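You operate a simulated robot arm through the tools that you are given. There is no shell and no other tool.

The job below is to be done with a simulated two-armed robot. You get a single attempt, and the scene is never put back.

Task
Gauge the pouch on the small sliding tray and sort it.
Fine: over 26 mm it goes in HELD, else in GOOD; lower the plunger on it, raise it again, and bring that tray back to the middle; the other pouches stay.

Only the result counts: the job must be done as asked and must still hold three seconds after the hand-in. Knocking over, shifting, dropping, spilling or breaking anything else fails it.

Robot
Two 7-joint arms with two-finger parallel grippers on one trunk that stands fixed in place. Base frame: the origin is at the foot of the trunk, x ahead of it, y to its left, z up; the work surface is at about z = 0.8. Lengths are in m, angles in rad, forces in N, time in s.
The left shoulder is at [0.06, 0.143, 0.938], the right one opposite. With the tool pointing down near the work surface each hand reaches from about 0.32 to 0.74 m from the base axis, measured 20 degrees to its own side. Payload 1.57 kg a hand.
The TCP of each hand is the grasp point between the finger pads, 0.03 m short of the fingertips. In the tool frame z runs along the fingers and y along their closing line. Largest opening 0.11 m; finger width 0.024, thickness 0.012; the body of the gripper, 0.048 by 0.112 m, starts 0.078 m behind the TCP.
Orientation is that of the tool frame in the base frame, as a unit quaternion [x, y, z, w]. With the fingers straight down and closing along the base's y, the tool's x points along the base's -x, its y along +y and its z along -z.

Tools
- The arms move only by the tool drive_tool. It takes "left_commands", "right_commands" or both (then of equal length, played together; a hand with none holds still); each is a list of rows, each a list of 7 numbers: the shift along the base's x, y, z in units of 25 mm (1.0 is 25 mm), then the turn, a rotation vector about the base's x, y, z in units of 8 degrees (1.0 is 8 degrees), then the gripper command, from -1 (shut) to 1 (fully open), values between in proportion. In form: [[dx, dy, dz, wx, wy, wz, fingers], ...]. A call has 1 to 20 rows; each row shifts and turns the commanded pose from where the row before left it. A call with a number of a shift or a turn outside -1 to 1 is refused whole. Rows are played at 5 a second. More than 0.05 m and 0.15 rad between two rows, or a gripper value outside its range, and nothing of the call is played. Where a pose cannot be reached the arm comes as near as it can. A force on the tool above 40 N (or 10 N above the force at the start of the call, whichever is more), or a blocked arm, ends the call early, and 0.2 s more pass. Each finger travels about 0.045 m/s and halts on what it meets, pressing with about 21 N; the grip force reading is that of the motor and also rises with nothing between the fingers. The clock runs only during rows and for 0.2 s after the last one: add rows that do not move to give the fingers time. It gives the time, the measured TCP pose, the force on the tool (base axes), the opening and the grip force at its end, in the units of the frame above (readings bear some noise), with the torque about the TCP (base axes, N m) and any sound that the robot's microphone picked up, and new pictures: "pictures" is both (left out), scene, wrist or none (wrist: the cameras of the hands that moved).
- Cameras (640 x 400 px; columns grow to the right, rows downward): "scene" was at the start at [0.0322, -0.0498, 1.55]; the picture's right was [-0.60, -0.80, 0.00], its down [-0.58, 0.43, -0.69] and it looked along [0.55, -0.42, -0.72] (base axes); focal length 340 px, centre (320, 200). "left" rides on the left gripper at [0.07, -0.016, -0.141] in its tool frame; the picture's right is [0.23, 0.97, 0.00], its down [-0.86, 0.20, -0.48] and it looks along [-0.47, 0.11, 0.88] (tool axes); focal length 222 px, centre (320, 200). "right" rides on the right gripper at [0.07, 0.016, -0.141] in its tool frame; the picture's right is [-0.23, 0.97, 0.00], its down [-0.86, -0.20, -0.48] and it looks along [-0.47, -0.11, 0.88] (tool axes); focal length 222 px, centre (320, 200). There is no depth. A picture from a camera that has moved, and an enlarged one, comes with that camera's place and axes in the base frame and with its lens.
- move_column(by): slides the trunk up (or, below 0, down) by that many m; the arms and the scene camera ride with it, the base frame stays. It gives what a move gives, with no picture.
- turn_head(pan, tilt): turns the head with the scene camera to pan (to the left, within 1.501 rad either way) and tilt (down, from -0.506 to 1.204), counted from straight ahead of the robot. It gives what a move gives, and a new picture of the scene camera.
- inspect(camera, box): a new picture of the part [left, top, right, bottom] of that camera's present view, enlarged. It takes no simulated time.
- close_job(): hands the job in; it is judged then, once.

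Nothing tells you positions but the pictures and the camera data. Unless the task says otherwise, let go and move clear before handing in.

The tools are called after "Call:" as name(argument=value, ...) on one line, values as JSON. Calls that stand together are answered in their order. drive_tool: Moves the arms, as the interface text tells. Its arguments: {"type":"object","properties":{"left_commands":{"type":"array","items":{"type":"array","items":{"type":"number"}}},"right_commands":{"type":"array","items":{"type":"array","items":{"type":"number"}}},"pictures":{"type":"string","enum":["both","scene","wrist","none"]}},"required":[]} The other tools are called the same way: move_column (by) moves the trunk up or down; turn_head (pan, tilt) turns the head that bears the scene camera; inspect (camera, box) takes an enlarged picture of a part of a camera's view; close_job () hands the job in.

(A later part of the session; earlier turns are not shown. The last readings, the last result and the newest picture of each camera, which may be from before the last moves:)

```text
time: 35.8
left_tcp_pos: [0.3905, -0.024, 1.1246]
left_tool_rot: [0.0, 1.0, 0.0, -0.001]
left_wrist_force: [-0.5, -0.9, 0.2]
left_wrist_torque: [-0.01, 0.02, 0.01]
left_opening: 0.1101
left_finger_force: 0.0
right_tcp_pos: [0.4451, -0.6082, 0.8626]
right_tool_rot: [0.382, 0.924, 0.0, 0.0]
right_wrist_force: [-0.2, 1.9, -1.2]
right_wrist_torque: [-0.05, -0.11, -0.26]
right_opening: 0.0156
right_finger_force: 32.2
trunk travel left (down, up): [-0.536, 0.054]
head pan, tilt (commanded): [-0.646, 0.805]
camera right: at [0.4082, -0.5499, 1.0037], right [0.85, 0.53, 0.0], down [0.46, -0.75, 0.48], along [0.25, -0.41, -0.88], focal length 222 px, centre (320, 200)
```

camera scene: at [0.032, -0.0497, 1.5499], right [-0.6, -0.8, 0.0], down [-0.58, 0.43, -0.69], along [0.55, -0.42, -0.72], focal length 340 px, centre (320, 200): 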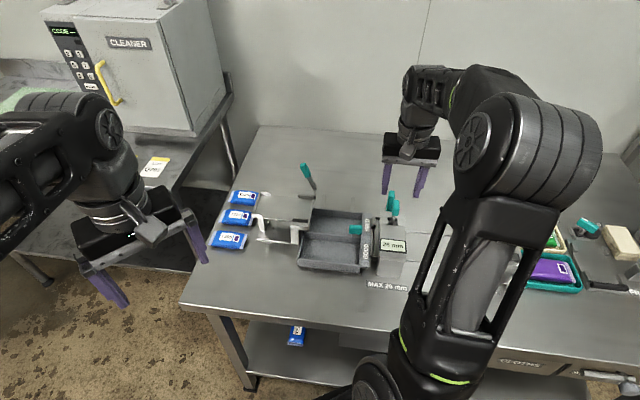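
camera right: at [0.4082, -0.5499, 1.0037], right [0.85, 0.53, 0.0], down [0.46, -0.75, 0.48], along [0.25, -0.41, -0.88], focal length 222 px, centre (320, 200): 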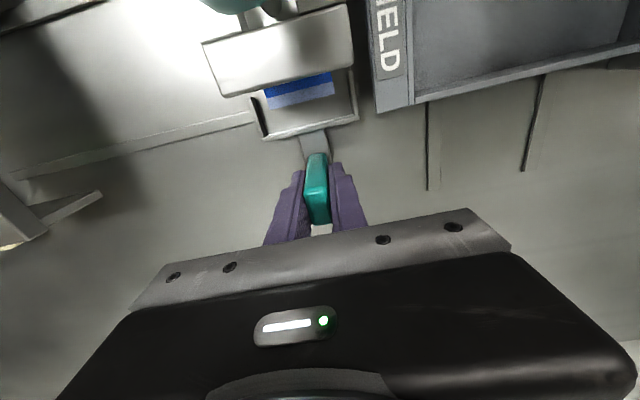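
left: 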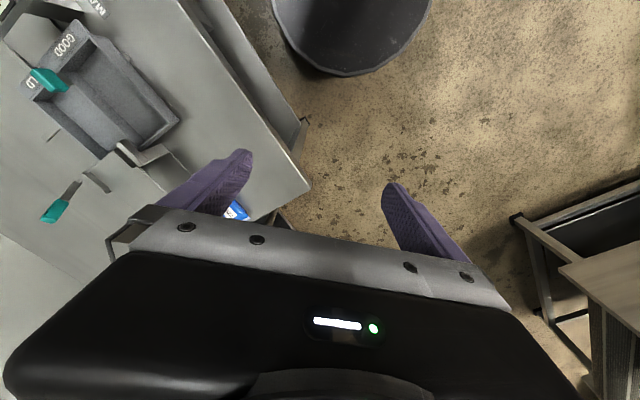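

Handle re-gripped at (0.445, -0.608). I'll slide the tray back toward its original middle position, the handle at (0.3564, -0.6953).

Call:
drive_tool(right_commands=[[-0.1, -0.1, 0, 0, 0, 0, -1], [-0.2, -0.2, 0, 0, 0, 0, -1], [-0.28, -0.275, 0, 0, 0, 0, -1], [-0.28, -0.275, 0, 0, 0, 0, -1], [-0.28, -0.275, 0, 0, 0, 0, -1], [-0.28, -0.275, 0, 0, 0, 0, -1], [-0.2, -0.195, 0, 0, 0, 0, -1], [-0.1, -0.1, 0, 0, 0, 0, -1]], pictures="wrist")

```text
time: 37.6
left_tcp_pos: [0.3904, -0.0243, 1.1235]
left_tool_rot: [0.0, 1.0, 0.0, 0.0]
left_wrist_force: [0.1, 0.5, 0.0]
left_wrist_torque: [-0.01, 0.0, 0.0]
left_opening: 0.1101
left_finger_force: 0.1
right_tcp_pos: [0.4029, -0.6512, 0.8636]
right_tool_rot: [0.383, 0.924, 0.0, -0.001]
right_wrist_force: [-3.3, 3.9, -3.9]
right_wrist_torque: [-0.02, -0.13, -0.21]
right_opening: 0.0159
right_finger_force: 31.8
trunk travel left (down, up): [-0.536, 0.054]
head pan, tilt (commanded): [-0.646, 0.805]
camera right: at [0.3658, -0.5925, 1.0038], right [0.85, 0.53, 0.0], down [0.47, -0.75, 0.48], along [0.25, -0.4, -0.88], focal length 222 px, centre (320, 200)
```

right: 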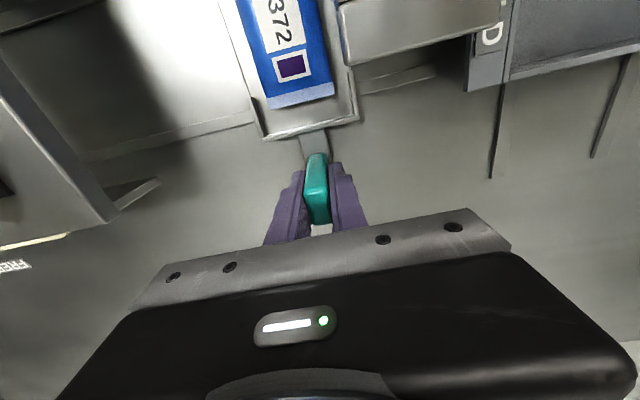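

Call:
drive_tool(right_commands=[[-0.12, -0.1, 0, 0, 0, 0, -1], [-0.26, -0.245, 0, 0, 0, 0, -1], [-0.3, -0.285, 0, 0, 0, 0, -1], [-0.3, -0.285, 0, 0, 0, 0, -1], [-0.3, -0.285, 0, 0, 0, 0, -1], [-0.28, -0.265, 0, 0, 0, 0, -1], [-0.2, -0.195, 0, 0, 0, 0, -1], [-0.1, -0.1, 0, 0, 0, 0, -1], [0, 0, 0, 0, 0, 0, -1]], pictures="both")

```text
time: 39.6
left_tcp_pos: [0.3901, -0.0241, 1.1242]
left_tool_rot: [-0.001, 1.0, -0.001, 0.0]
left_wrist_force: [0.0, -0.6, 0.0]
left_wrist_torque: [0.01, -0.02, -0.02]
left_opening: 0.1099
left_finger_force: 0.0
right_tcp_pos: [0.3593, -0.696, 0.8628]
right_tool_rot: [0.382, 0.924, -0.001, 0.001]
right_wrist_force: [6.1, -7.2, 8.4]
right_wrist_torque: [0.82, 0.32, -0.29]
right_opening: 0.0161
right_finger_force: 31.7
trunk travel left (down, up): [-0.536, 0.054]
head pan, tilt (commanded): [-0.646, 0.805]
camera scene: at [0.0328, -0.0502, 1.55], right [-0.6, -0.8, 0.0], down [-0.58, 0.43, -0.69], along [0.55, -0.42, -0.72], focal length 340 px, centre (320, 200)
camera right: at [0.3208, -0.6368, 1.0035], right [0.85, 0.53, 0.0], down [0.46, -0.74, 0.48], along [0.25, -0.41, -0.88], focal length 222 px, centre (320, 200)
```

scene: 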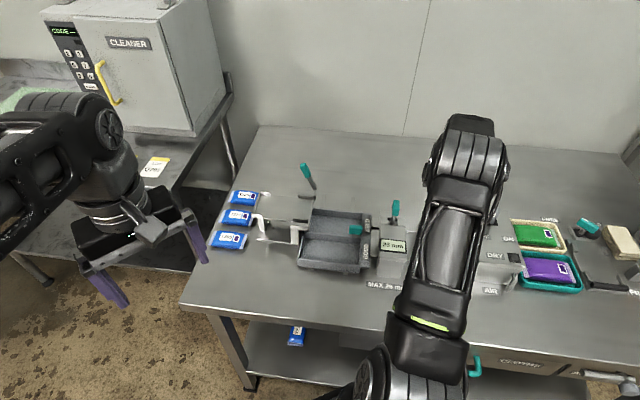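
right: 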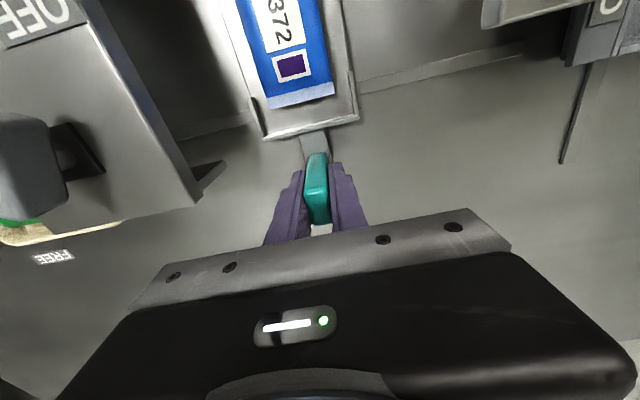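

Call:
drive_tool(right_commands=[[0, -0.07, 0.02, 0, 0, 0, -1], [0, 0, 0, 0, 0, 0, -1], [0, 0, 0, 0, 0, 0, -1]], pictures="wrist")

```text
time: 40.4
left_tcp_pos: [0.3896, -0.0239, 1.1238]
left_tool_rot: [-0.001, 1.0, 0.0, 0.0]
left_wrist_force: [-0.1, 0.3, -1.3]
left_wrist_torque: [-0.01, -0.03, 0.02]
left_opening: 0.1102
left_finger_force: 0.2
right_tcp_pos: [0.3584, -0.6977, 0.8631]
right_tool_rot: [0.382, 0.924, 0.0, 0.0]
right_wrist_force: [3.7, -1.9, 4.3]
right_wrist_torque: [-0.55, -0.79, -0.21]
right_opening: 0.0159
right_finger_force: 31.7
trunk travel left (down, up): [-0.536, 0.054]
head pan, tilt (commanded): [-0.646, 0.805]
camera right: at [0.3202, -0.6377, 1.0036], right [0.85, 0.53, 0.0], down [0.46, -0.74, 0.48], along [0.25, -0.41, -0.88], focal length 222 px, centre (320, 200)
```

right: 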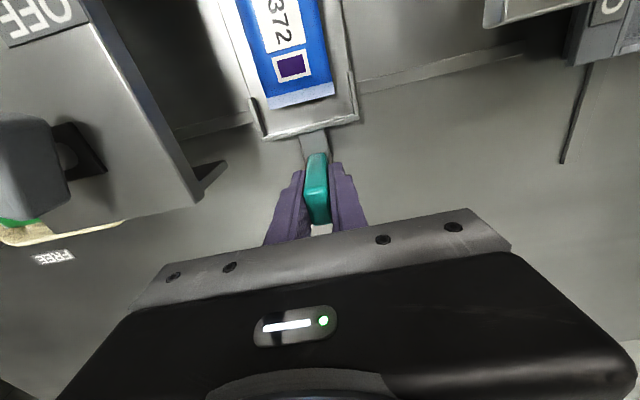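

The tray matches its original position to within a millimetre. I'll release the handle, rise, and look down at the pouch.

Call:
drive_tool(right_commands=[[0, 0, 0, 0, 0, 0, -0.4], [0, 0, 0, 0, 0, 0, 0.0], [0, 0, 0, 0, 0, 0, 0.1], [0, 0, 0, 0, 0, 0, 0.1], [0, 0, 0.5, 0, 0, 0, 0.1], [0, 0, 0.9, 0, 0, 0, 0.1], [0, 0, 0.9, 0, 0, 0, 0.1], [0, 0, 0.9, 0, 0, 0, 0.1], [0, 0, 0.9, 0, 0, 0, 0.1], [0, 0, 0.9, 0, 0, 0, 0.1]], pictures="wrist")

Call:
inspect(camera="right", box=[220, 0, 420, 160])

```text
time: 42.6
left_tcp_pos: [0.39, -0.0239, 1.1235]
left_tool_rot: [-0.002, 1.0, -0.001, -0.001]
left_wrist_force: [0.4, -0.3, 0.8]
left_wrist_torque: [-0.03, 0.0, 0.0]
left_opening: 0.11
left_finger_force: 0.2
right_tcp_pos: [0.3592, -0.6963, 0.9904]
right_tool_rot: [0.382, 0.924, 0.0, 0.0]
right_wrist_force: [-0.1, 0.4, 0.1]
right_wrist_torque: [0.03, 0.01, 0.0]
right_opening: 0.0605
right_finger_force: 0.0
trunk travel left (down, up): [-0.536, 0.054]
head pan, tilt (commanded): [-0.646, 0.805]
camera right: at [0.3215, -0.637, 1.1306], right [0.85, 0.53, 0.0], down [0.47, -0.75, 0.48], along [0.25, -0.41, -0.88], focal length 222 px, centre (320, 200)
```

right: 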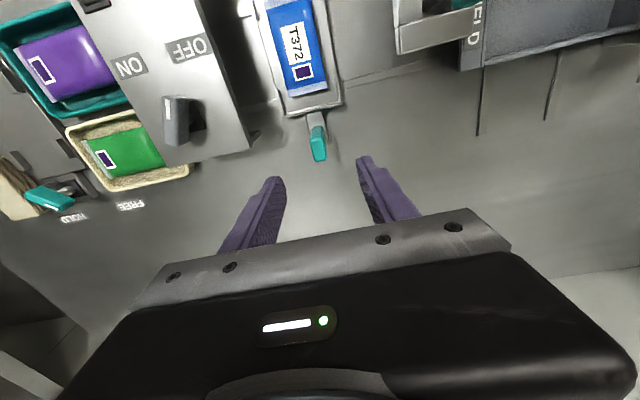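

```text
2.50 times, centred on (320, 80) of right
camera zoom: at [0.3215, -0.637, 1.1306], right [0.85, 0.53, 0.0], down [0.47, -0.75, 0.48], along [0.25, -0.41, -0.88], focal length 555 px, centre (320, 500)
```

zoom: 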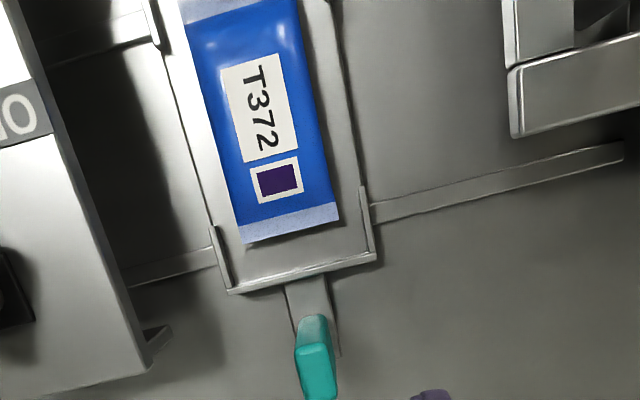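

The pouch is still well seated, centred near (0.285, -0.624) with its top around z 0.838. I'll move over it with the fingers opened to about 66 mm across its width.

Call:
drive_tool(right_commands=[[-0.742, 0.719, 0, 0, 0, 0, 0.2], [-0.742, 0.719, 0, 0, 0, 0, 0.2], [-0.742, 0.719, 0, 0, 0, 0, 0.2], [-0.742, 0.719, 0, 0, 0, 0, 0.2], [0, 0, -0.8, 0, 0, 0, 0.2], [0, 0, -0.8, 0, 0, 0, 0.2], [0, 0, 0, 0, 0, 0, 0.2]], pictures="both")

Call:
inspect(camera="right", box=[220, 60, 420, 240])

```text
time: 44.2
left_tcp_pos: [0.3901, -0.0245, 1.1241]
left_tool_rot: [0.0, 1.0, 0.0, 0.0]
left_wrist_force: [0.5, 0.4, -1.0]
left_wrist_torque: [0.04, 0.01, 0.03]
left_opening: 0.1097
left_finger_force: 0.0
right_tcp_pos: [0.2853, -0.6259, 0.9501]
right_tool_rot: [0.382, 0.924, 0.001, -0.001]
right_wrist_force: [-0.2, 0.3, -0.5]
right_wrist_torque: [-0.02, 0.01, 0.01]
right_opening: 0.066
right_finger_force: 0.1
trunk travel left (down, up): [-0.536, 0.054]
head pan, tilt (commanded): [-0.646, 0.805]
camera scene: at [0.0323, -0.0499, 1.55], right [-0.6, -0.8, 0.0], down [-0.58, 0.43, -0.69], along [0.55, -0.42, -0.72], focal length 340 px, centre (320, 200)
camera right: at [0.2472, -0.5668, 1.0909], right [0.85, 0.53, 0.0], down [0.47, -0.75, 0.48], along [0.25, -0.41, -0.88], focal length 222 px, centre (320, 200)
```

scene: 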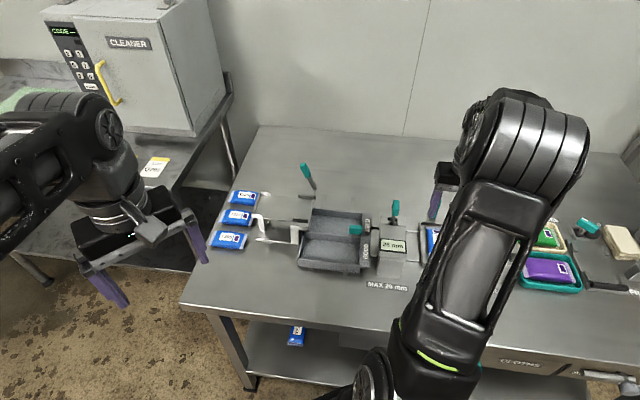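
right: 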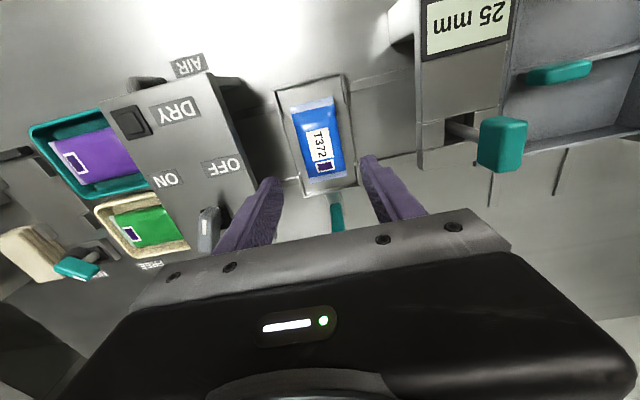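

```text
2.22 times, centred on (320, 150) of right
camera zoom: at [0.2472, -0.5668, 1.0909], right [0.85, 0.53, 0.0], down [0.47, -0.75, 0.48], along [0.25, -0.41, -0.88], focal length 494 px, centre (320, 311)
```

zoom: 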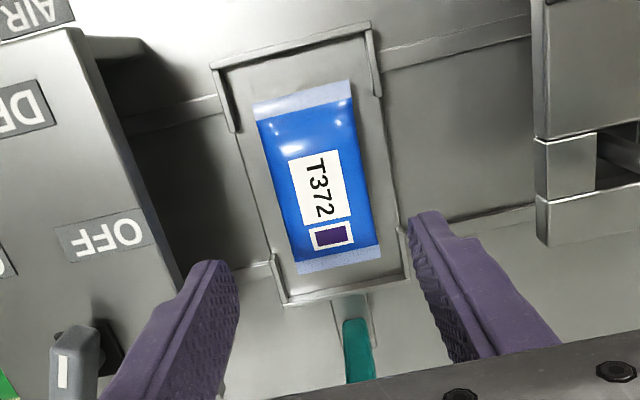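

The pouch centre is about 8 mm toward the robot from my TCP. I'll correct that and descend to z≈0.855 with the force guard.

Call:
drive_tool(right_commands=[[-0.156, 0.297, 0, 0, 0, 0, 0.2], [0, 0, -0.95, 0, 0, 0, 0.2], [0, 0, -0.95, 0, 0, 0, 0.2], [0, 0, -0.95, 0, 0, 0, 0.2], [0, 0, -0.95, 0, 0, 0, 0.2], [0, 0, 0, 0, 0, 0, 0.2]], pictures="both")

Call:
inspect(camera="right", box=[220, 60, 420, 240])

Call:
inspect(camera="scene", box=[390, 180, 470, 270])

```text
time: 45.6
left_tcp_pos: [0.39, -0.0236, 1.1236]
left_tool_rot: [-0.001, 1.0, 0.0, -0.001]
left_wrist_force: [0.7, 0.1, -0.5]
left_wrist_torque: [-0.01, 0.01, 0.03]
left_opening: 0.1098
left_finger_force: 0.0
right_tcp_pos: [0.2798, -0.6193, 0.8524]
right_tool_rot: [0.382, 0.924, 0.0, -0.001]
right_wrist_force: [0.0, 0.8, 0.5]
right_wrist_torque: [-0.02, 0.0, 0.03]
right_opening: 0.0658
right_finger_force: 0.0
trunk travel left (down, up): [-0.536, 0.054]
head pan, tilt (commanded): [-0.646, 0.805]
camera scene: at [0.0321, -0.0497, 1.55], right [-0.6, -0.8, 0.0], down [-0.58, 0.43, -0.69], along [0.55, -0.42, -0.72], focal length 340 px, centre (320, 200)
camera right: at [0.2417, -0.5598, 0.9928], right [0.85, 0.53, 0.0], down [0.47, -0.75, 0.48], along [0.25, -0.41, -0.88], focal length 222 px, centre (320, 200)
```

scene: 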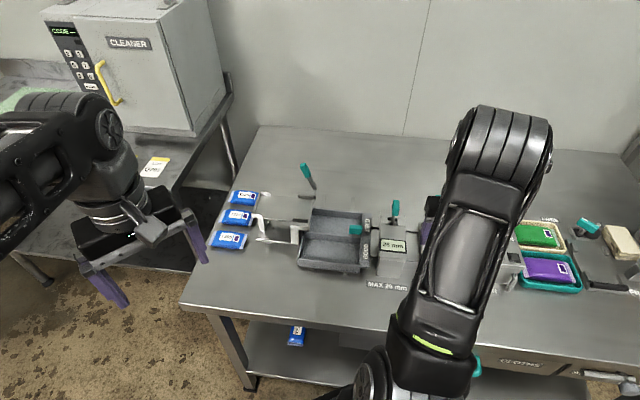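
right: 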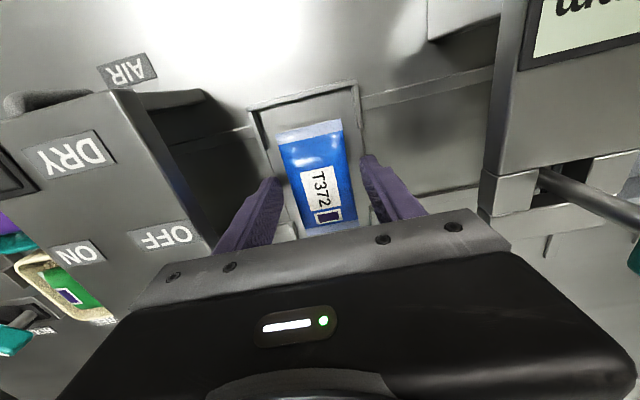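

```text
2.22 times, centred on (320, 150) of right
camera zoom: at [0.2417, -0.5598, 0.9928], right [0.85, 0.53, 0.0], down [0.47, -0.75, 0.48], along [0.25, -0.41, -0.88], focal length 494 px, centre (320, 311)
```

zoom: 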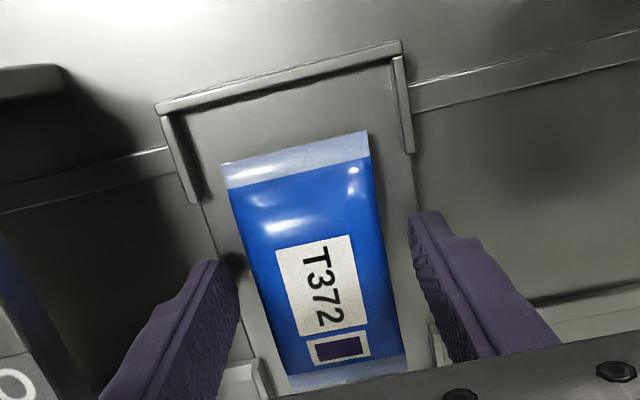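

```text
4.44 times, centred on (430, 225) of scene
camera zoom: at [0.0321, -0.0497, 1.55], right [-0.6, -0.8, 0.0], down [-0.58, 0.43, -0.69], along [0.55, -0.42, -0.72], focal length 1510 px, centre (-169, 89)
```

zoom: 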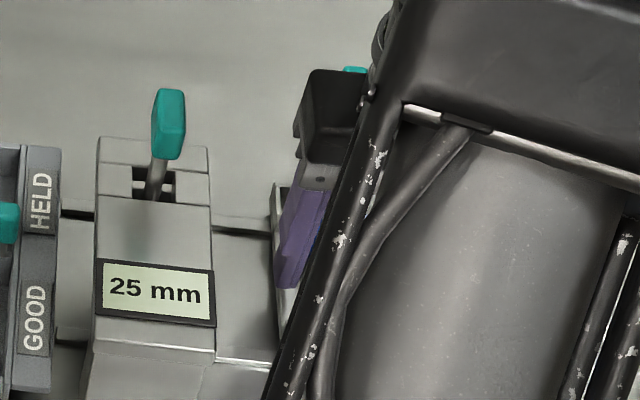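

Call:
drive_tool(right_commands=[[0, 0, -0.12, 0, 0, 0, 0.2], [0, 0, 0, 0, 0, 0, 0.2]], pictures="none")

```text
time: 46.2
left_tcp_pos: [0.3897, -0.0252, 1.1248]
left_tool_rot: [0.0, 1.0, 0.0, 0.0]
left_wrist_force: [-0.6, 0.0, 0.4]
left_wrist_torque: [0.0, 0.01, 0.04]
left_opening: 0.1101
left_finger_force: 0.0
right_tcp_pos: [0.2792, -0.6194, 0.8482]
right_tool_rot: [0.381, 0.924, 0.001, 0.0]
right_wrist_force: [-0.1, 0.6, -0.4]
right_wrist_torque: [0.0, -0.01, 0.0]
right_opening: 0.0658
right_finger_force: 0.0
trunk travel left (down, up): [-0.536, 0.054]
head pan, tilt (commanded): [-0.646, 0.805]
```

Call:
drive_tool(right_commands=[[0, 0, -0.1, 0, 0, 0, 0.2], [0, 0, 0, 0, 0, 0, 0.2]], pictures="wrist")

Call:
inspect(camera="right", box=[220, 80, 420, 240])

```text
time: 46.8
left_tcp_pos: [0.3891, -0.0236, 1.124]
left_tool_rot: [-0.002, 1.0, 0.0, 0.001]
left_wrist_force: [-0.1, -0.6, -0.2]
left_wrist_torque: [0.02, 0.0, -0.01]
left_opening: 0.1099
left_finger_force: 0.1
right_tcp_pos: [0.2786, -0.6179, 0.8465]
right_tool_rot: [0.381, 0.924, -0.001, 0.0]
right_wrist_force: [-1.3, -0.2, -0.8]
right_wrist_torque: [-0.03, 0.02, 0.0]
right_opening: 0.0663
right_finger_force: 0.1
trunk travel left (down, up): [-0.536, 0.054]
head pan, tilt (commanded): [-0.646, 0.805]
camera right: at [0.2411, -0.5591, 0.9875], right [0.85, 0.53, 0.0], down [0.47, -0.75, 0.48], along [0.25, -0.41, -0.88], focal length 222 px, centre (320, 200)
```

right: 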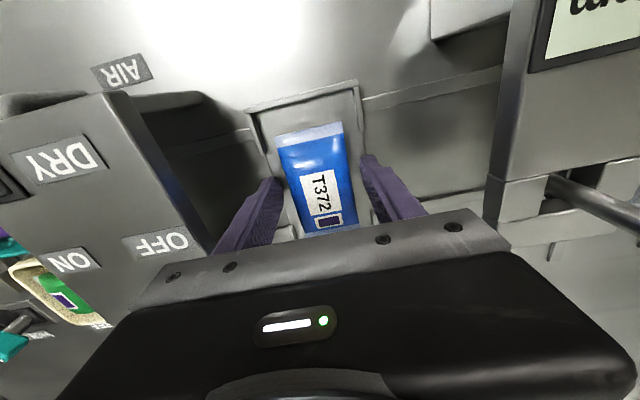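

```text
2.50 times, centred on (320, 160) of right
camera zoom: at [0.2411, -0.5591, 0.9875], right [0.85, 0.53, 0.0], down [0.47, -0.75, 0.48], along [0.25, -0.41, -0.88], focal length 555 px, centre (320, 300)
```

zoom: 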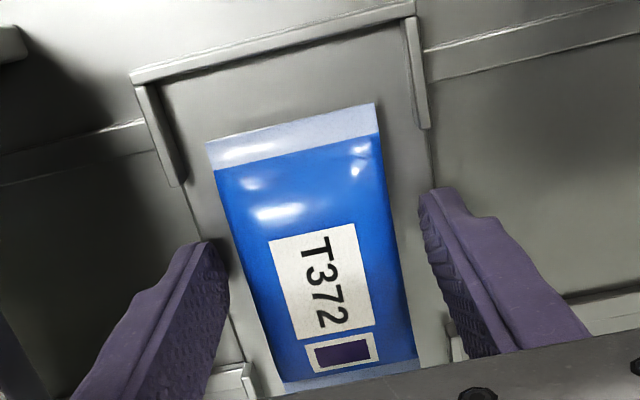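

Tips are at about z 0.816 on either side of the pouch with no contact. I'll close on it.

Call:
drive_tool(right_commands=[[0, 0, 0, 0, 0, 0, 0.0], [0, 0, 0, 0, 0, 0, -0.15], [0, 0, 0, 0, 0, 0, -0.3], [0, 0, 0, 0, 0, 0, -0.6], [0, 0, 0, 0, 0, 0, -1], [0, 0, 0, 0, 0, 0, -1], [0, 0, 0, 0, 0, 0, -1]], pictures="wrist")

Call:
inspect(camera="right", box=[220, 80, 420, 240])

```text
time: 48.4
left_tcp_pos: [0.3899, -0.0237, 1.124]
left_tool_rot: [-0.001, 1.0, 0.001, 0.0]
left_wrist_force: [0.5, 0.1, 0.7]
left_wrist_torque: [-0.02, 0.01, 0.04]
left_opening: 0.1099
left_finger_force: 0.0
right_tcp_pos: [0.279, -0.6172, 0.8468]
right_tool_rot: [0.382, 0.924, 0.001, 0.0]
right_wrist_force: [0.0, -0.5, 0.2]
right_wrist_torque: [-0.03, 0.01, 0.01]
right_opening: 0.0494
right_finger_force: 21.2
trunk travel left (down, up): [-0.536, 0.054]
head pan, tilt (commanded): [-0.646, 0.805]
camera right: at [0.2411, -0.5592, 0.9875], right [0.85, 0.53, 0.0], down [0.47, -0.75, 0.48], along [0.25, -0.41, -0.88], focal length 222 px, centre (320, 200)
```

right: 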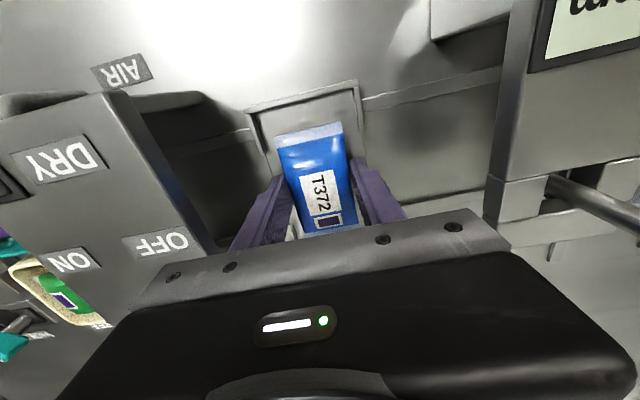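

```text
2.50 times, centred on (320, 160) of right
camera zoom: at [0.2411, -0.5592, 0.9875], right [0.85, 0.53, 0.0], down [0.47, -0.75, 0.48], along [0.25, -0.41, -0.88], focal length 555 px, centre (320, 300)
```

zoom: 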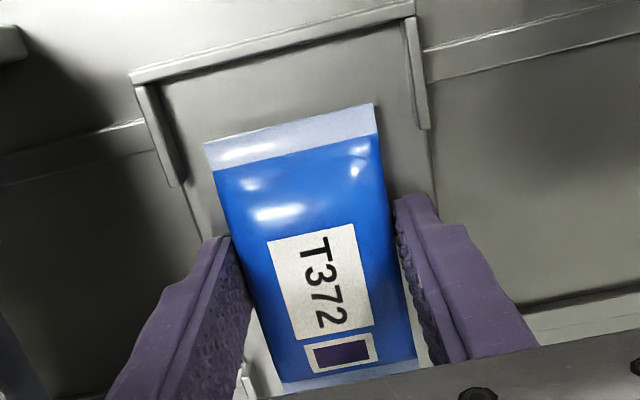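

The pouch is gripped at 49 mm with 21 N. I'll lift slowly and check it comes along.

Call:
drive_tool(right_commands=[[0, 0, 0.15, 0, 0, 0, -1], [0, 0, 0.3, 0, 0, 0, -1], [0, 0, 0.5, 0, 0, 0, -1], [0, 0, 0.5, 0, 0, 0, -1], [0, 0, 0, 0, 0, 0, -1]], pictures="wrist")

Call:
inspect(camera="right", box=[200, 60, 440, 240])

```text
time: 49.6
left_tcp_pos: [0.3894, -0.0252, 1.1222]
left_tool_rot: [-0.001, 1.0, 0.001, 0.0]
left_wrist_force: [-0.3, 0.2, 0.3]
left_wrist_torque: [0.02, -0.01, 0.01]
left_opening: 0.1099
left_finger_force: 0.1
right_tcp_pos: [0.2777, -0.6173, 0.8833]
right_tool_rot: [0.382, 0.924, 0.0, 0.0]
right_wrist_force: [0.2, -0.3, -0.8]
right_wrist_torque: [-0.03, 0.02, -0.03]
right_opening: 0.049
right_finger_force: 20.4
trunk travel left (down, up): [-0.536, 0.054]
head pan, tilt (commanded): [-0.646, 0.805]
camera right: at [0.2414, -0.5573, 1.0234], right [0.85, 0.53, 0.0], down [0.46, -0.75, 0.48], along [0.25, -0.41, -0.88], focal length 222 px, centre (320, 200)
```

right: 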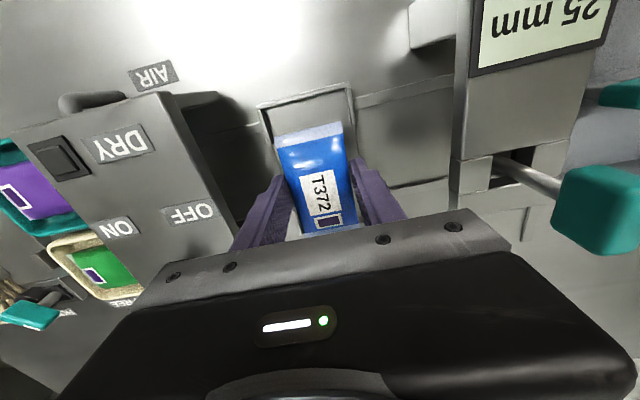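

```text
2.22 times, centred on (320, 150) of right
camera zoom: at [0.2414, -0.5573, 1.0234], right [0.85, 0.53, 0.0], down [0.46, -0.75, 0.48], along [0.25, -0.41, -0.88], focal length 494 px, centre (320, 311)
```

zoom: 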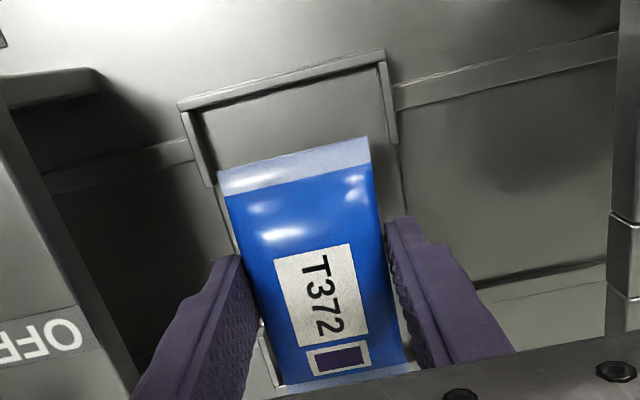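

The pouch is firmly held and the tray stayed put. I'll raise to about z 1.05 before travelling to the GOOD compartment.

Call:
drive_tool(right_commands=[[0, 0, 0.5, 0, 0, 0, -1], [0, 0, 0.9, 0, 0, 0, -1], [0, 0, 0.9, 0, 0, 0, -1], [0, 0, 0.9, 0, 0, 0, -1], [0, 0, 0.9, 0, 0, 0, -1], [0, 0, 0.9, 0, 0, 0, -1], [0, 0, 0.9, 0, 0, 0, -1], [0, 0, 0.6, 0, 0, 0, -1], [0, 0, 0, 0, 0, 0, -1]], pictures="wrist")

```text
time: 51.6
left_tcp_pos: [0.3903, -0.0239, 1.1247]
left_tool_rot: [-0.001, 1.0, 0.0, 0.0]
left_wrist_force: [0.1, -0.5, 0.6]
left_wrist_torque: [0.04, 0.03, 0.02]
left_opening: 0.11
left_finger_force: 0.0
right_tcp_pos: [0.2778, -0.6169, 1.0455]
right_tool_rot: [0.382, 0.924, 0.0, -0.001]
right_wrist_force: [-1.0, -0.5, 0.1]
right_wrist_torque: [0.02, -0.01, -0.02]
right_opening: 0.0491
right_finger_force: 20.7
trunk travel left (down, up): [-0.536, 0.054]
head pan, tilt (commanded): [-0.646, 0.805]
camera right: at [0.2411, -0.5579, 1.1856], right [0.85, 0.53, 0.0], down [0.46, -0.75, 0.48], along [0.25, -0.41, -0.88], focal length 222 px, centre (320, 200)
```

right: 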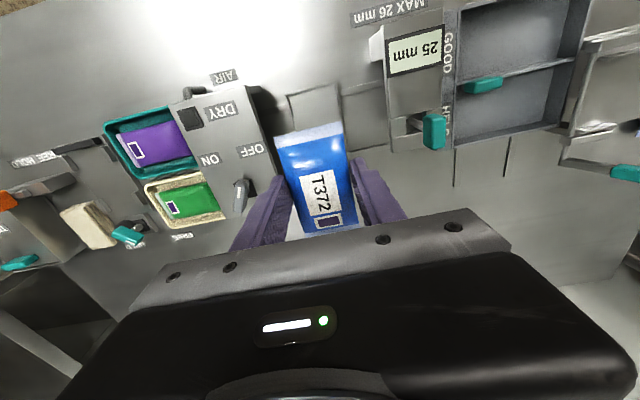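

The pouch is secure at z 1.045. I'll carry it over the GOOD compartment, centred near (0.432, -0.3825), turning 90° on the way so its length lies along the compartment.

Call:
drive_tool(right_commands=[[0.3, 0.45, 0, 0, 0, 0.5, -1], [0.5, 0.76, 0, 0, 0, 0.9, -1], [0.55, 0.84, 0, 0, 0, 0.95, -1], [0.55, 0.84, 0, 0, 0, 0.95, -1], [0.55, 0.84, 0, 0, 0, 0.95, -1], [0.55, 0.84, 0, 0, 0, 0.95, -1], [0.55, 0.84, 0, 0, 0, 0.95, -1], [0.55, 0.84, 0, 0, 0, 0.95, -1], [0.55, 0.84, 0, 0, 0, 0.95, -1], [0.55, 0.84, 0, 0, 0, 0.95, -1], [0.5, 0.76, 0, 0, 0, 0.9, -1], [0.3, 0.45, 0, 0, 0, 0.8, -1], [0.16, 0.24, 0, 0, 0, 0.55, -1], [0, 0, 0, 0, 0, 0, -1]], pictures="both")

Call:
inspect(camera="right", box=[200, 0, 460, 240])

Call:
inspect(camera="scene", box=[260, 150, 420, 300])

```text
time: 54.6
left_tcp_pos: [0.3894, -0.0235, 1.1238]
left_tool_rot: [0.0, 1.0, 0.0, 0.0]
left_wrist_force: [-0.4, -1.2, 0.0]
left_wrist_torque: [0.01, -0.03, 0.0]
left_opening: 0.1102
left_finger_force: 0.0
right_tcp_pos: [0.4333, -0.3827, 1.0452]
right_tool_rot: [-0.385, 0.923, -0.001, 0.0]
right_wrist_force: [0.8, 0.2, 0.5]
right_wrist_torque: [-0.03, -0.01, -0.03]
right_opening: 0.0494
right_finger_force: 20.3
trunk travel left (down, up): [-0.536, 0.054]
head pan, tilt (commanded): [-0.646, 0.805]
camera scene: at [0.0323, -0.0499, 1.55], right [-0.6, -0.8, 0.0], down [-0.58, 0.43, -0.69], along [0.55, -0.42, -0.72], focal length 340 px, centre (320, 200)
camera right: at [0.3733, -0.423, 1.1866], right [-0.53, 0.85, 0.0], down [0.74, 0.47, 0.48], along [0.41, 0.25, -0.88], focal length 222 px, centre (320, 200)
```

scene: 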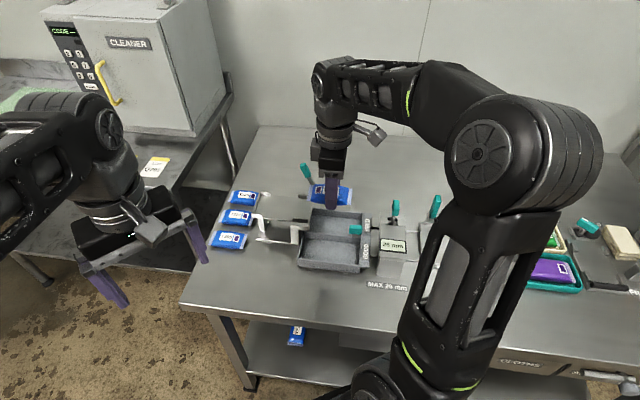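
right: 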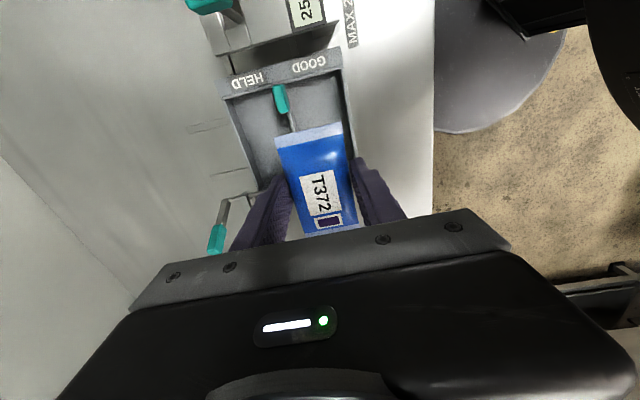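

```text
1.67 times, centred on (330, 120) of right
camera zoom: at [0.3733, -0.423, 1.1866], right [-0.53, 0.85, 0.0], down [0.74, 0.47, 0.48], along [0.41, 0.25, -0.88], focal length 370 px, centre (303, 333)
```

zoom: 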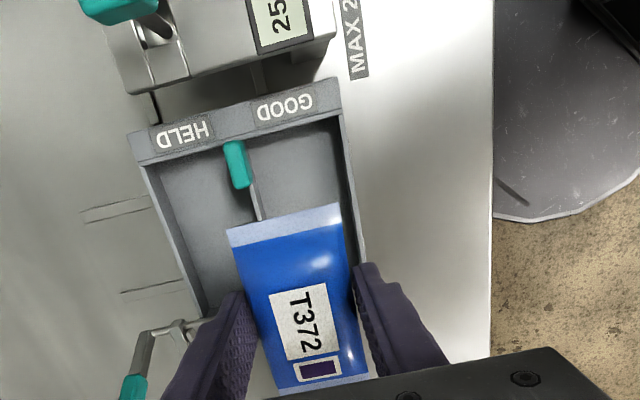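

```text
2.67 times, centred on (340, 225) of scene
camera zoom: at [0.0323, -0.0499, 1.55], right [-0.6, -0.8, 0.0], down [-0.58, 0.43, -0.69], along [0.55, -0.42, -0.72], focal length 906 px, centre (267, 133)
```

zoom: 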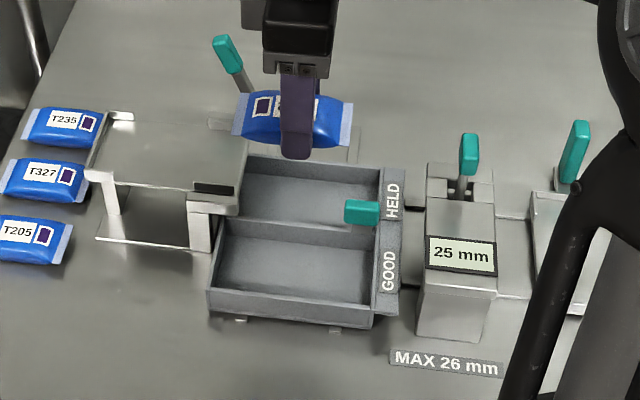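

I'm now hovering over the bin. I'll zoom in to measure the GOOD compartment's walls precisely, because the fit across it is tight.

Call:
inspect(camera="right", box=[210, 50, 370, 190])

Call:
inspect(camera="scene", box=[290, 195, 380, 275])

```text
2.86 times, centred on (290, 120) of right
camera zoom: at [0.3733, -0.423, 1.1866], right [-0.53, 0.85, 0.0], down [0.74, 0.47, 0.48], along [0.41, 0.25, -0.88], focal length 635 px, centre (406, 429)
```

zoom: 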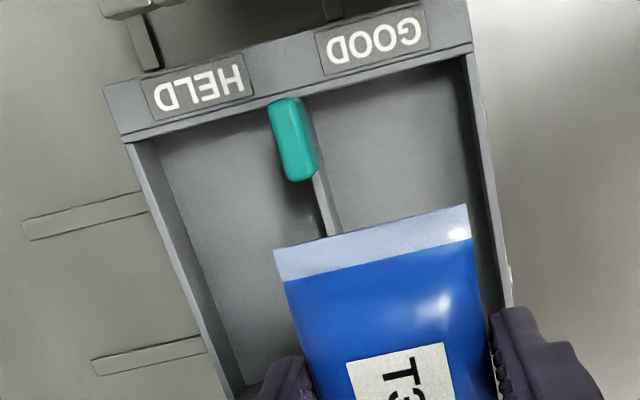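

```text
5.00 times, centred on (335, 235) of scene
camera zoom: at [0.0323, -0.0499, 1.55], right [-0.6, -0.8, 0.0], down [-0.58, 0.43, -0.69], along [0.55, -0.42, -0.72], focal length 1699 px, centre (245, 25)
```

zoom: 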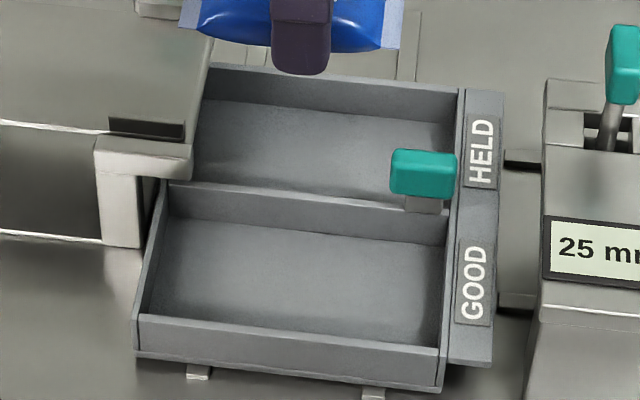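

GOOD's inside runs roughly t 0.534–0.614 (about 80 mm) and s -0.042 to 0.106, with the rim at z≈0.836. I'll shift slightly to its centre and descend partway to re-check finger clearance at close range.

Call:
drive_tool(right_commands=[[-0.17, 0, -0.4, 0, 0, 0, -1], [0, 0, -0.9, 0, 0, 0, -1], [0, 0, -0.9, 0, 0, 0, -1], [0, 0, -0.9, 0, 0, 0, -1], [0, 0, -0.9, 0, 0, 0, -1], [0, 0, -0.9, 0, 0, 0, -1], [0, 0, -0.7, 0, 0, 0, -1], [0, 0, 0, 0, 0, 0, -1]], pictures="both")

Call:
inspect(camera="right", box=[200, 60, 440, 240])

Call:
inspect(camera="scene", box=[290, 195, 380, 275])

```text
time: 56.4
left_tcp_pos: [0.3892, -0.0246, 1.1234]
left_tool_rot: [-0.001, 1.0, -0.001, 0.0]
left_wrist_force: [0.4, -0.3, -0.3]
left_wrist_torque: [-0.03, 0.04, -0.01]
left_opening: 0.1102
left_finger_force: 0.0
right_tcp_pos: [0.4289, -0.382, 0.9067]
right_tool_rot: [-0.384, 0.923, 0.0, 0.0]
right_wrist_force: [0.8, -0.3, -0.5]
right_wrist_torque: [0.03, 0.04, 0.0]
right_opening: 0.0491
right_finger_force: 20.8
trunk travel left (down, up): [-0.536, 0.054]
head pan, tilt (commanded): [-0.646, 0.805]
camera scene: at [0.0322, -0.0499, 1.55], right [-0.6, -0.8, 0.0], down [-0.58, 0.43, -0.69], along [0.55, -0.42, -0.72], focal length 340 px, centre (320, 200)
camera right: at [0.3679, -0.4219, 1.0478], right [-0.53, 0.85, 0.0], down [0.75, 0.46, 0.48], along [0.41, 0.25, -0.88], focal length 222 px, centre (320, 200)
```

scene: 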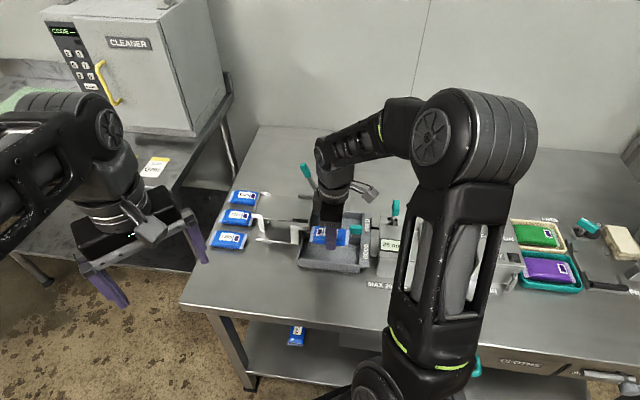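
right: 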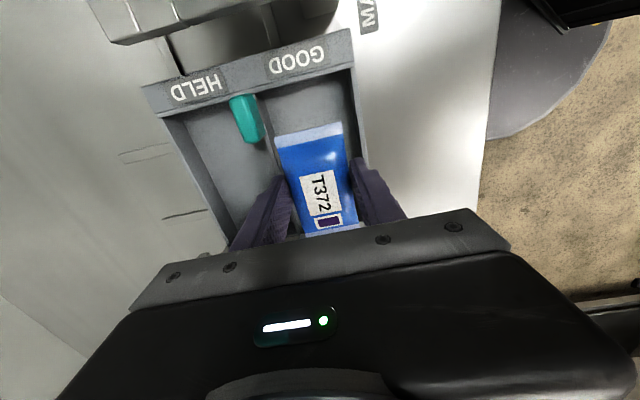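

```text
2.22 times, centred on (320, 150) of right
camera zoom: at [0.3679, -0.4219, 1.0478], right [-0.53, 0.85, 0.0], down [0.75, 0.46, 0.48], along [0.41, 0.25, -0.88], focal length 494 px, centre (320, 311)
```

zoom: 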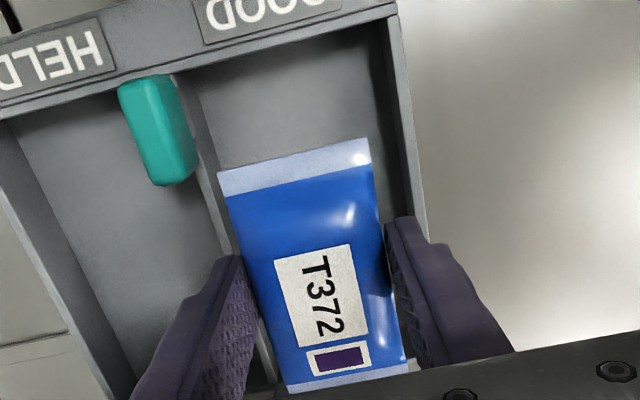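

```text
5.00 times, centred on (335, 235) of scene
camera zoom: at [0.0322, -0.0499, 1.55], right [-0.6, -0.8, 0.0], down [-0.58, 0.43, -0.69], along [0.55, -0.42, -0.72], focal length 1699 px, centre (245, 25)
```

zoom: 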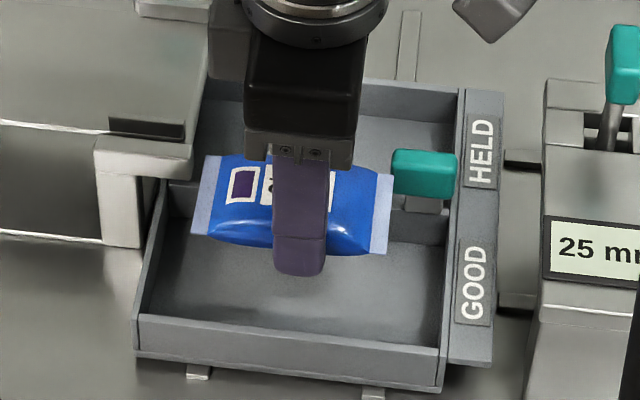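

I'm centred to within a millimetre of GOOD's mid-line (t 0.5734 against 0.574), with about 3 mm of clearance outside each finger. I'll descend to just above the rim and check again.

Call:
drive_tool(right_commands=[[0, 0, -0.5, 0, 0, 0, -1], [0, 0, -0.6, 0, 0, 0, -1], [0, 0, -0.4, 0, 0, 0, -1], [0, 0, 0, 0, 0, 0, -1]], pictures="both")

Call:
inspect(camera="right", box=[200, 60, 440, 240])

Call:
inspect(camera="scene", box=[290, 195, 380, 275])

```text
time: 57.4
left_tcp_pos: [0.3889, -0.0248, 1.1239]
left_tool_rot: [-0.001, 1.0, 0.0, 0.0]
left_wrist_force: [-0.6, -0.3, -0.3]
left_wrist_torque: [-0.01, 0.02, -0.03]
left_opening: 0.1097
left_finger_force: 0.0
right_tcp_pos: [0.4284, -0.3831, 0.8684]
right_tool_rot: [-0.383, 0.924, 0.0, 0.0]
right_wrist_force: [-0.2, 0.0, -0.9]
right_wrist_torque: [0.0, 0.01, 0.0]
right_opening: 0.0491
right_finger_force: 21.1
trunk travel left (down, up): [-0.536, 0.054]
head pan, tilt (commanded): [-0.646, 0.805]
camera scene: at [0.0323, -0.0499, 1.55], right [-0.6, -0.8, 0.0], down [-0.58, 0.43, -0.69], along [0.55, -0.42, -0.72], focal length 340 px, centre (320, 200)
camera right: at [0.3685, -0.4225, 1.0094], right [-0.53, 0.85, 0.0], down [0.75, 0.46, 0.48], along [0.41, 0.25, -0.88], focal length 222 px, centre (320, 200)
```

scene: 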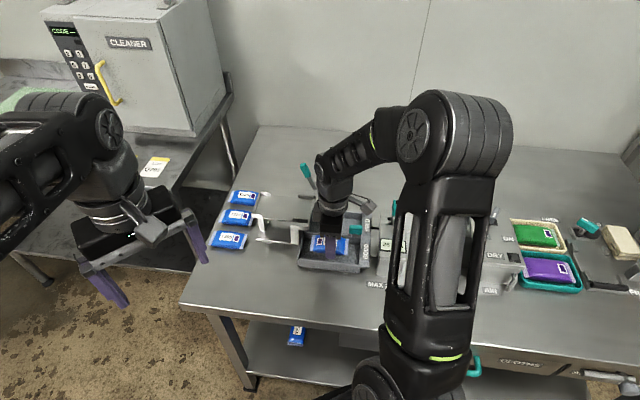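
right: 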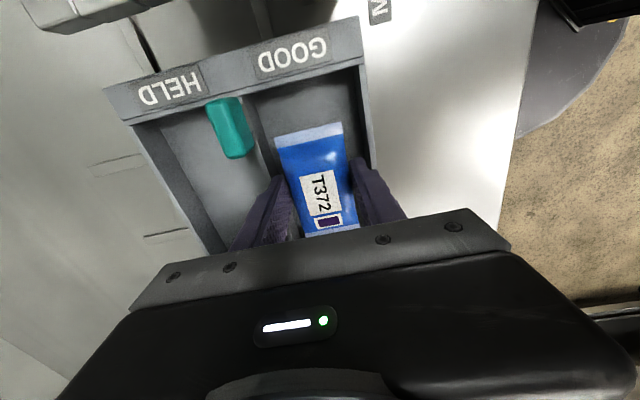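

```text
2.22 times, centred on (320, 150) of right
camera zoom: at [0.3685, -0.4225, 1.0094], right [-0.53, 0.85, 0.0], down [0.75, 0.46, 0.48], along [0.41, 0.25, -0.88], focal length 494 px, centre (320, 311)
```

zoom: 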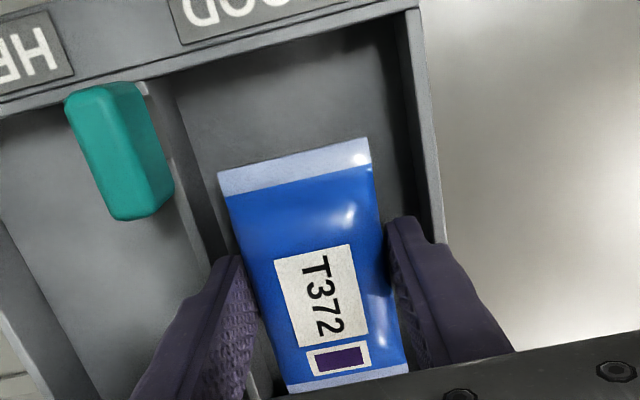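

```text
5.00 times, centred on (335, 235) of scene
camera zoom: at [0.0323, -0.0499, 1.55], right [-0.6, -0.8, 0.0], down [-0.58, 0.43, -0.69], along [0.55, -0.42, -0.72], focal length 1699 px, centre (245, 25)
```

zoom: 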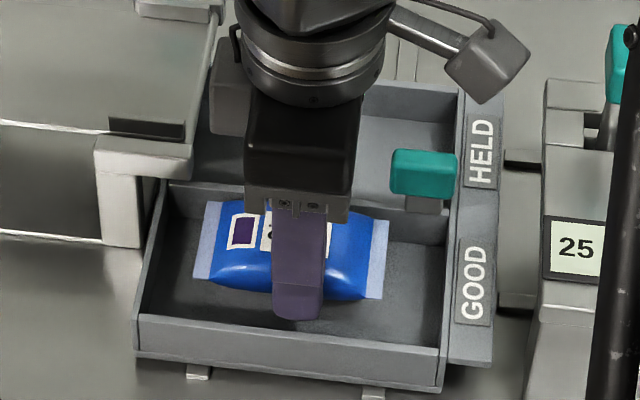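

Call:
inspect(camera="right", box=[250, 130, 390, 220])

Call:
inspect(camera="right", box=[240, 120, 310, 200])

Call:
inspect(camera="right", box=[330, 120, 400, 200])

```text
4.44 times, centred on (320, 175) of right
camera zoom: at [0.3685, -0.4225, 1.0094], right [-0.53, 0.85, 0.0], down [0.75, 0.46, 0.48], along [0.41, 0.25, -0.88], focal length 987 px, centre (320, 311)
```

zoom: 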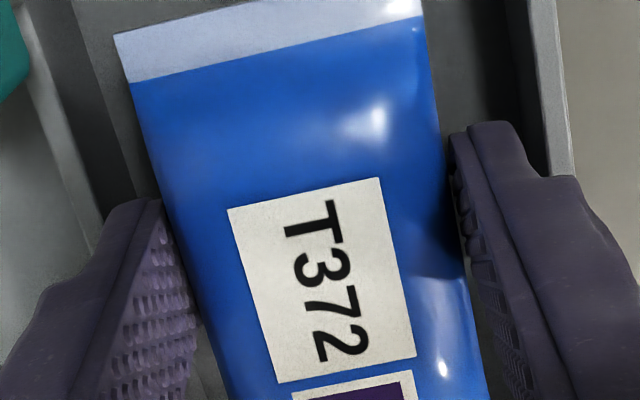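

```text
5.00 times, centred on (275, 160) of right
camera zoom: at [0.3685, -0.4225, 1.0094], right [-0.53, 0.85, 0.0], down [0.75, 0.46, 0.48], along [0.41, 0.25, -0.88], focal length 1111 px, centre (545, 400)
```

zoom: 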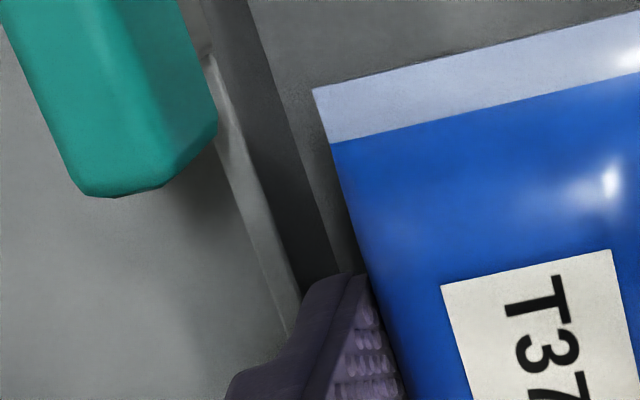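

```text
5.00 times, centred on (365, 160) of right
camera zoom: at [0.3685, -0.4225, 1.0094], right [-0.53, 0.85, 0.0], down [0.75, 0.46, 0.48], along [0.41, 0.25, -0.88], focal length 1111 px, centre (95, 400)
```

zoom: 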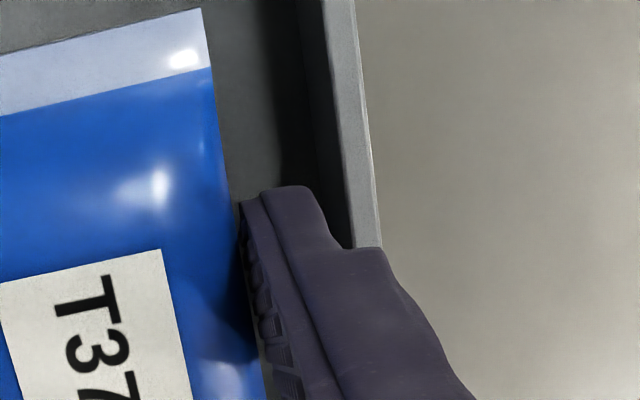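

Close up, the divider-side finger has about 1 mm clearance and the wall side about 5 mm, so I'll shift 2 mm toward the front wall to even them out. Then I'll lower gently in small steps.

Call:
drive_tool(right_commands=[[-0.06, 0.06, 0, 0, 0, 0, -1], [0, 0, 0, 0, 0, 0, -1], [0, 0, 0, 0, 0, 0, -1]], pictures="wrist")

Call:
inspect(camera="right", box=[240, 120, 310, 200])

Call:
inspect(camera="right", box=[330, 120, 400, 200])

```text
time: 58.2
left_tcp_pos: [0.3892, -0.0241, 1.1245]
left_tool_rot: [-0.001, 1.0, 0.0, 0.001]
left_wrist_force: [-0.2, 0.9, 0.9]
left_wrist_torque: [0.0, 0.02, 0.0]
left_opening: 0.11
left_finger_force: 0.1
right_tcp_pos: [0.4286, -0.3822, 0.8683]
right_tool_rot: [-0.383, 0.924, 0.0, 0.0]
right_wrist_force: [0.2, 0.0, -0.3]
right_wrist_torque: [-0.01, 0.0, -0.01]
right_opening: 0.049
right_finger_force: 21.1
trunk travel left (down, up): [-0.536, 0.054]
head pan, tilt (commanded): [-0.646, 0.805]
camera right: at [0.3671, -0.4215, 1.0089], right [-0.53, 0.85, 0.0], down [0.75, 0.46, 0.48], along [0.41, 0.25, -0.88], focal length 222 px, centre (320, 200)
```

right: 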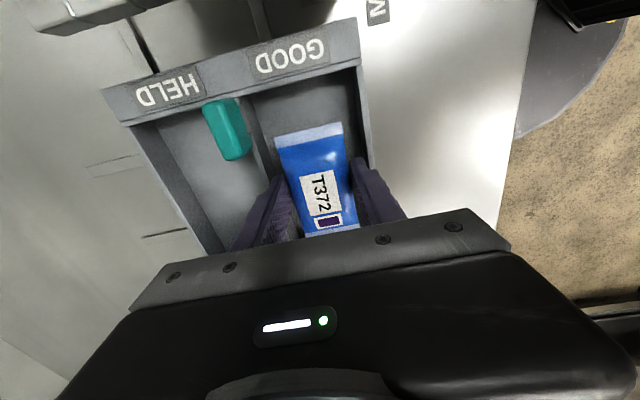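

```text
5.00 times, centred on (275, 160) of right
camera zoom: at [0.3671, -0.4215, 1.0089], right [-0.53, 0.85, 0.0], down [0.75, 0.46, 0.48], along [0.41, 0.25, -0.88], focal length 1111 px, centre (545, 400)
```

zoom: 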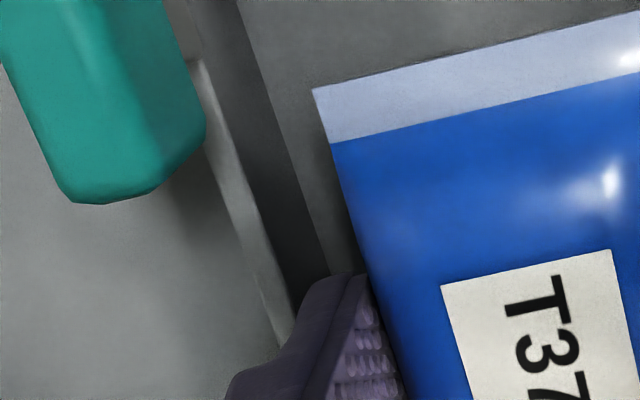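

```text
5.00 times, centred on (365, 160) of right
camera zoom: at [0.3671, -0.4215, 1.0089], right [-0.53, 0.85, 0.0], down [0.75, 0.46, 0.48], along [0.41, 0.25, -0.88], focal length 1111 px, centre (95, 400)
```

zoom: 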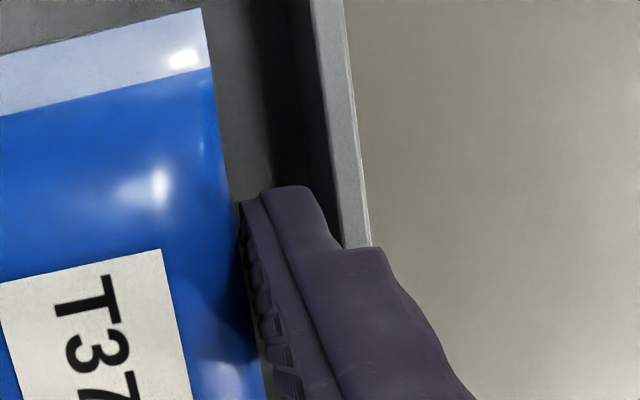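

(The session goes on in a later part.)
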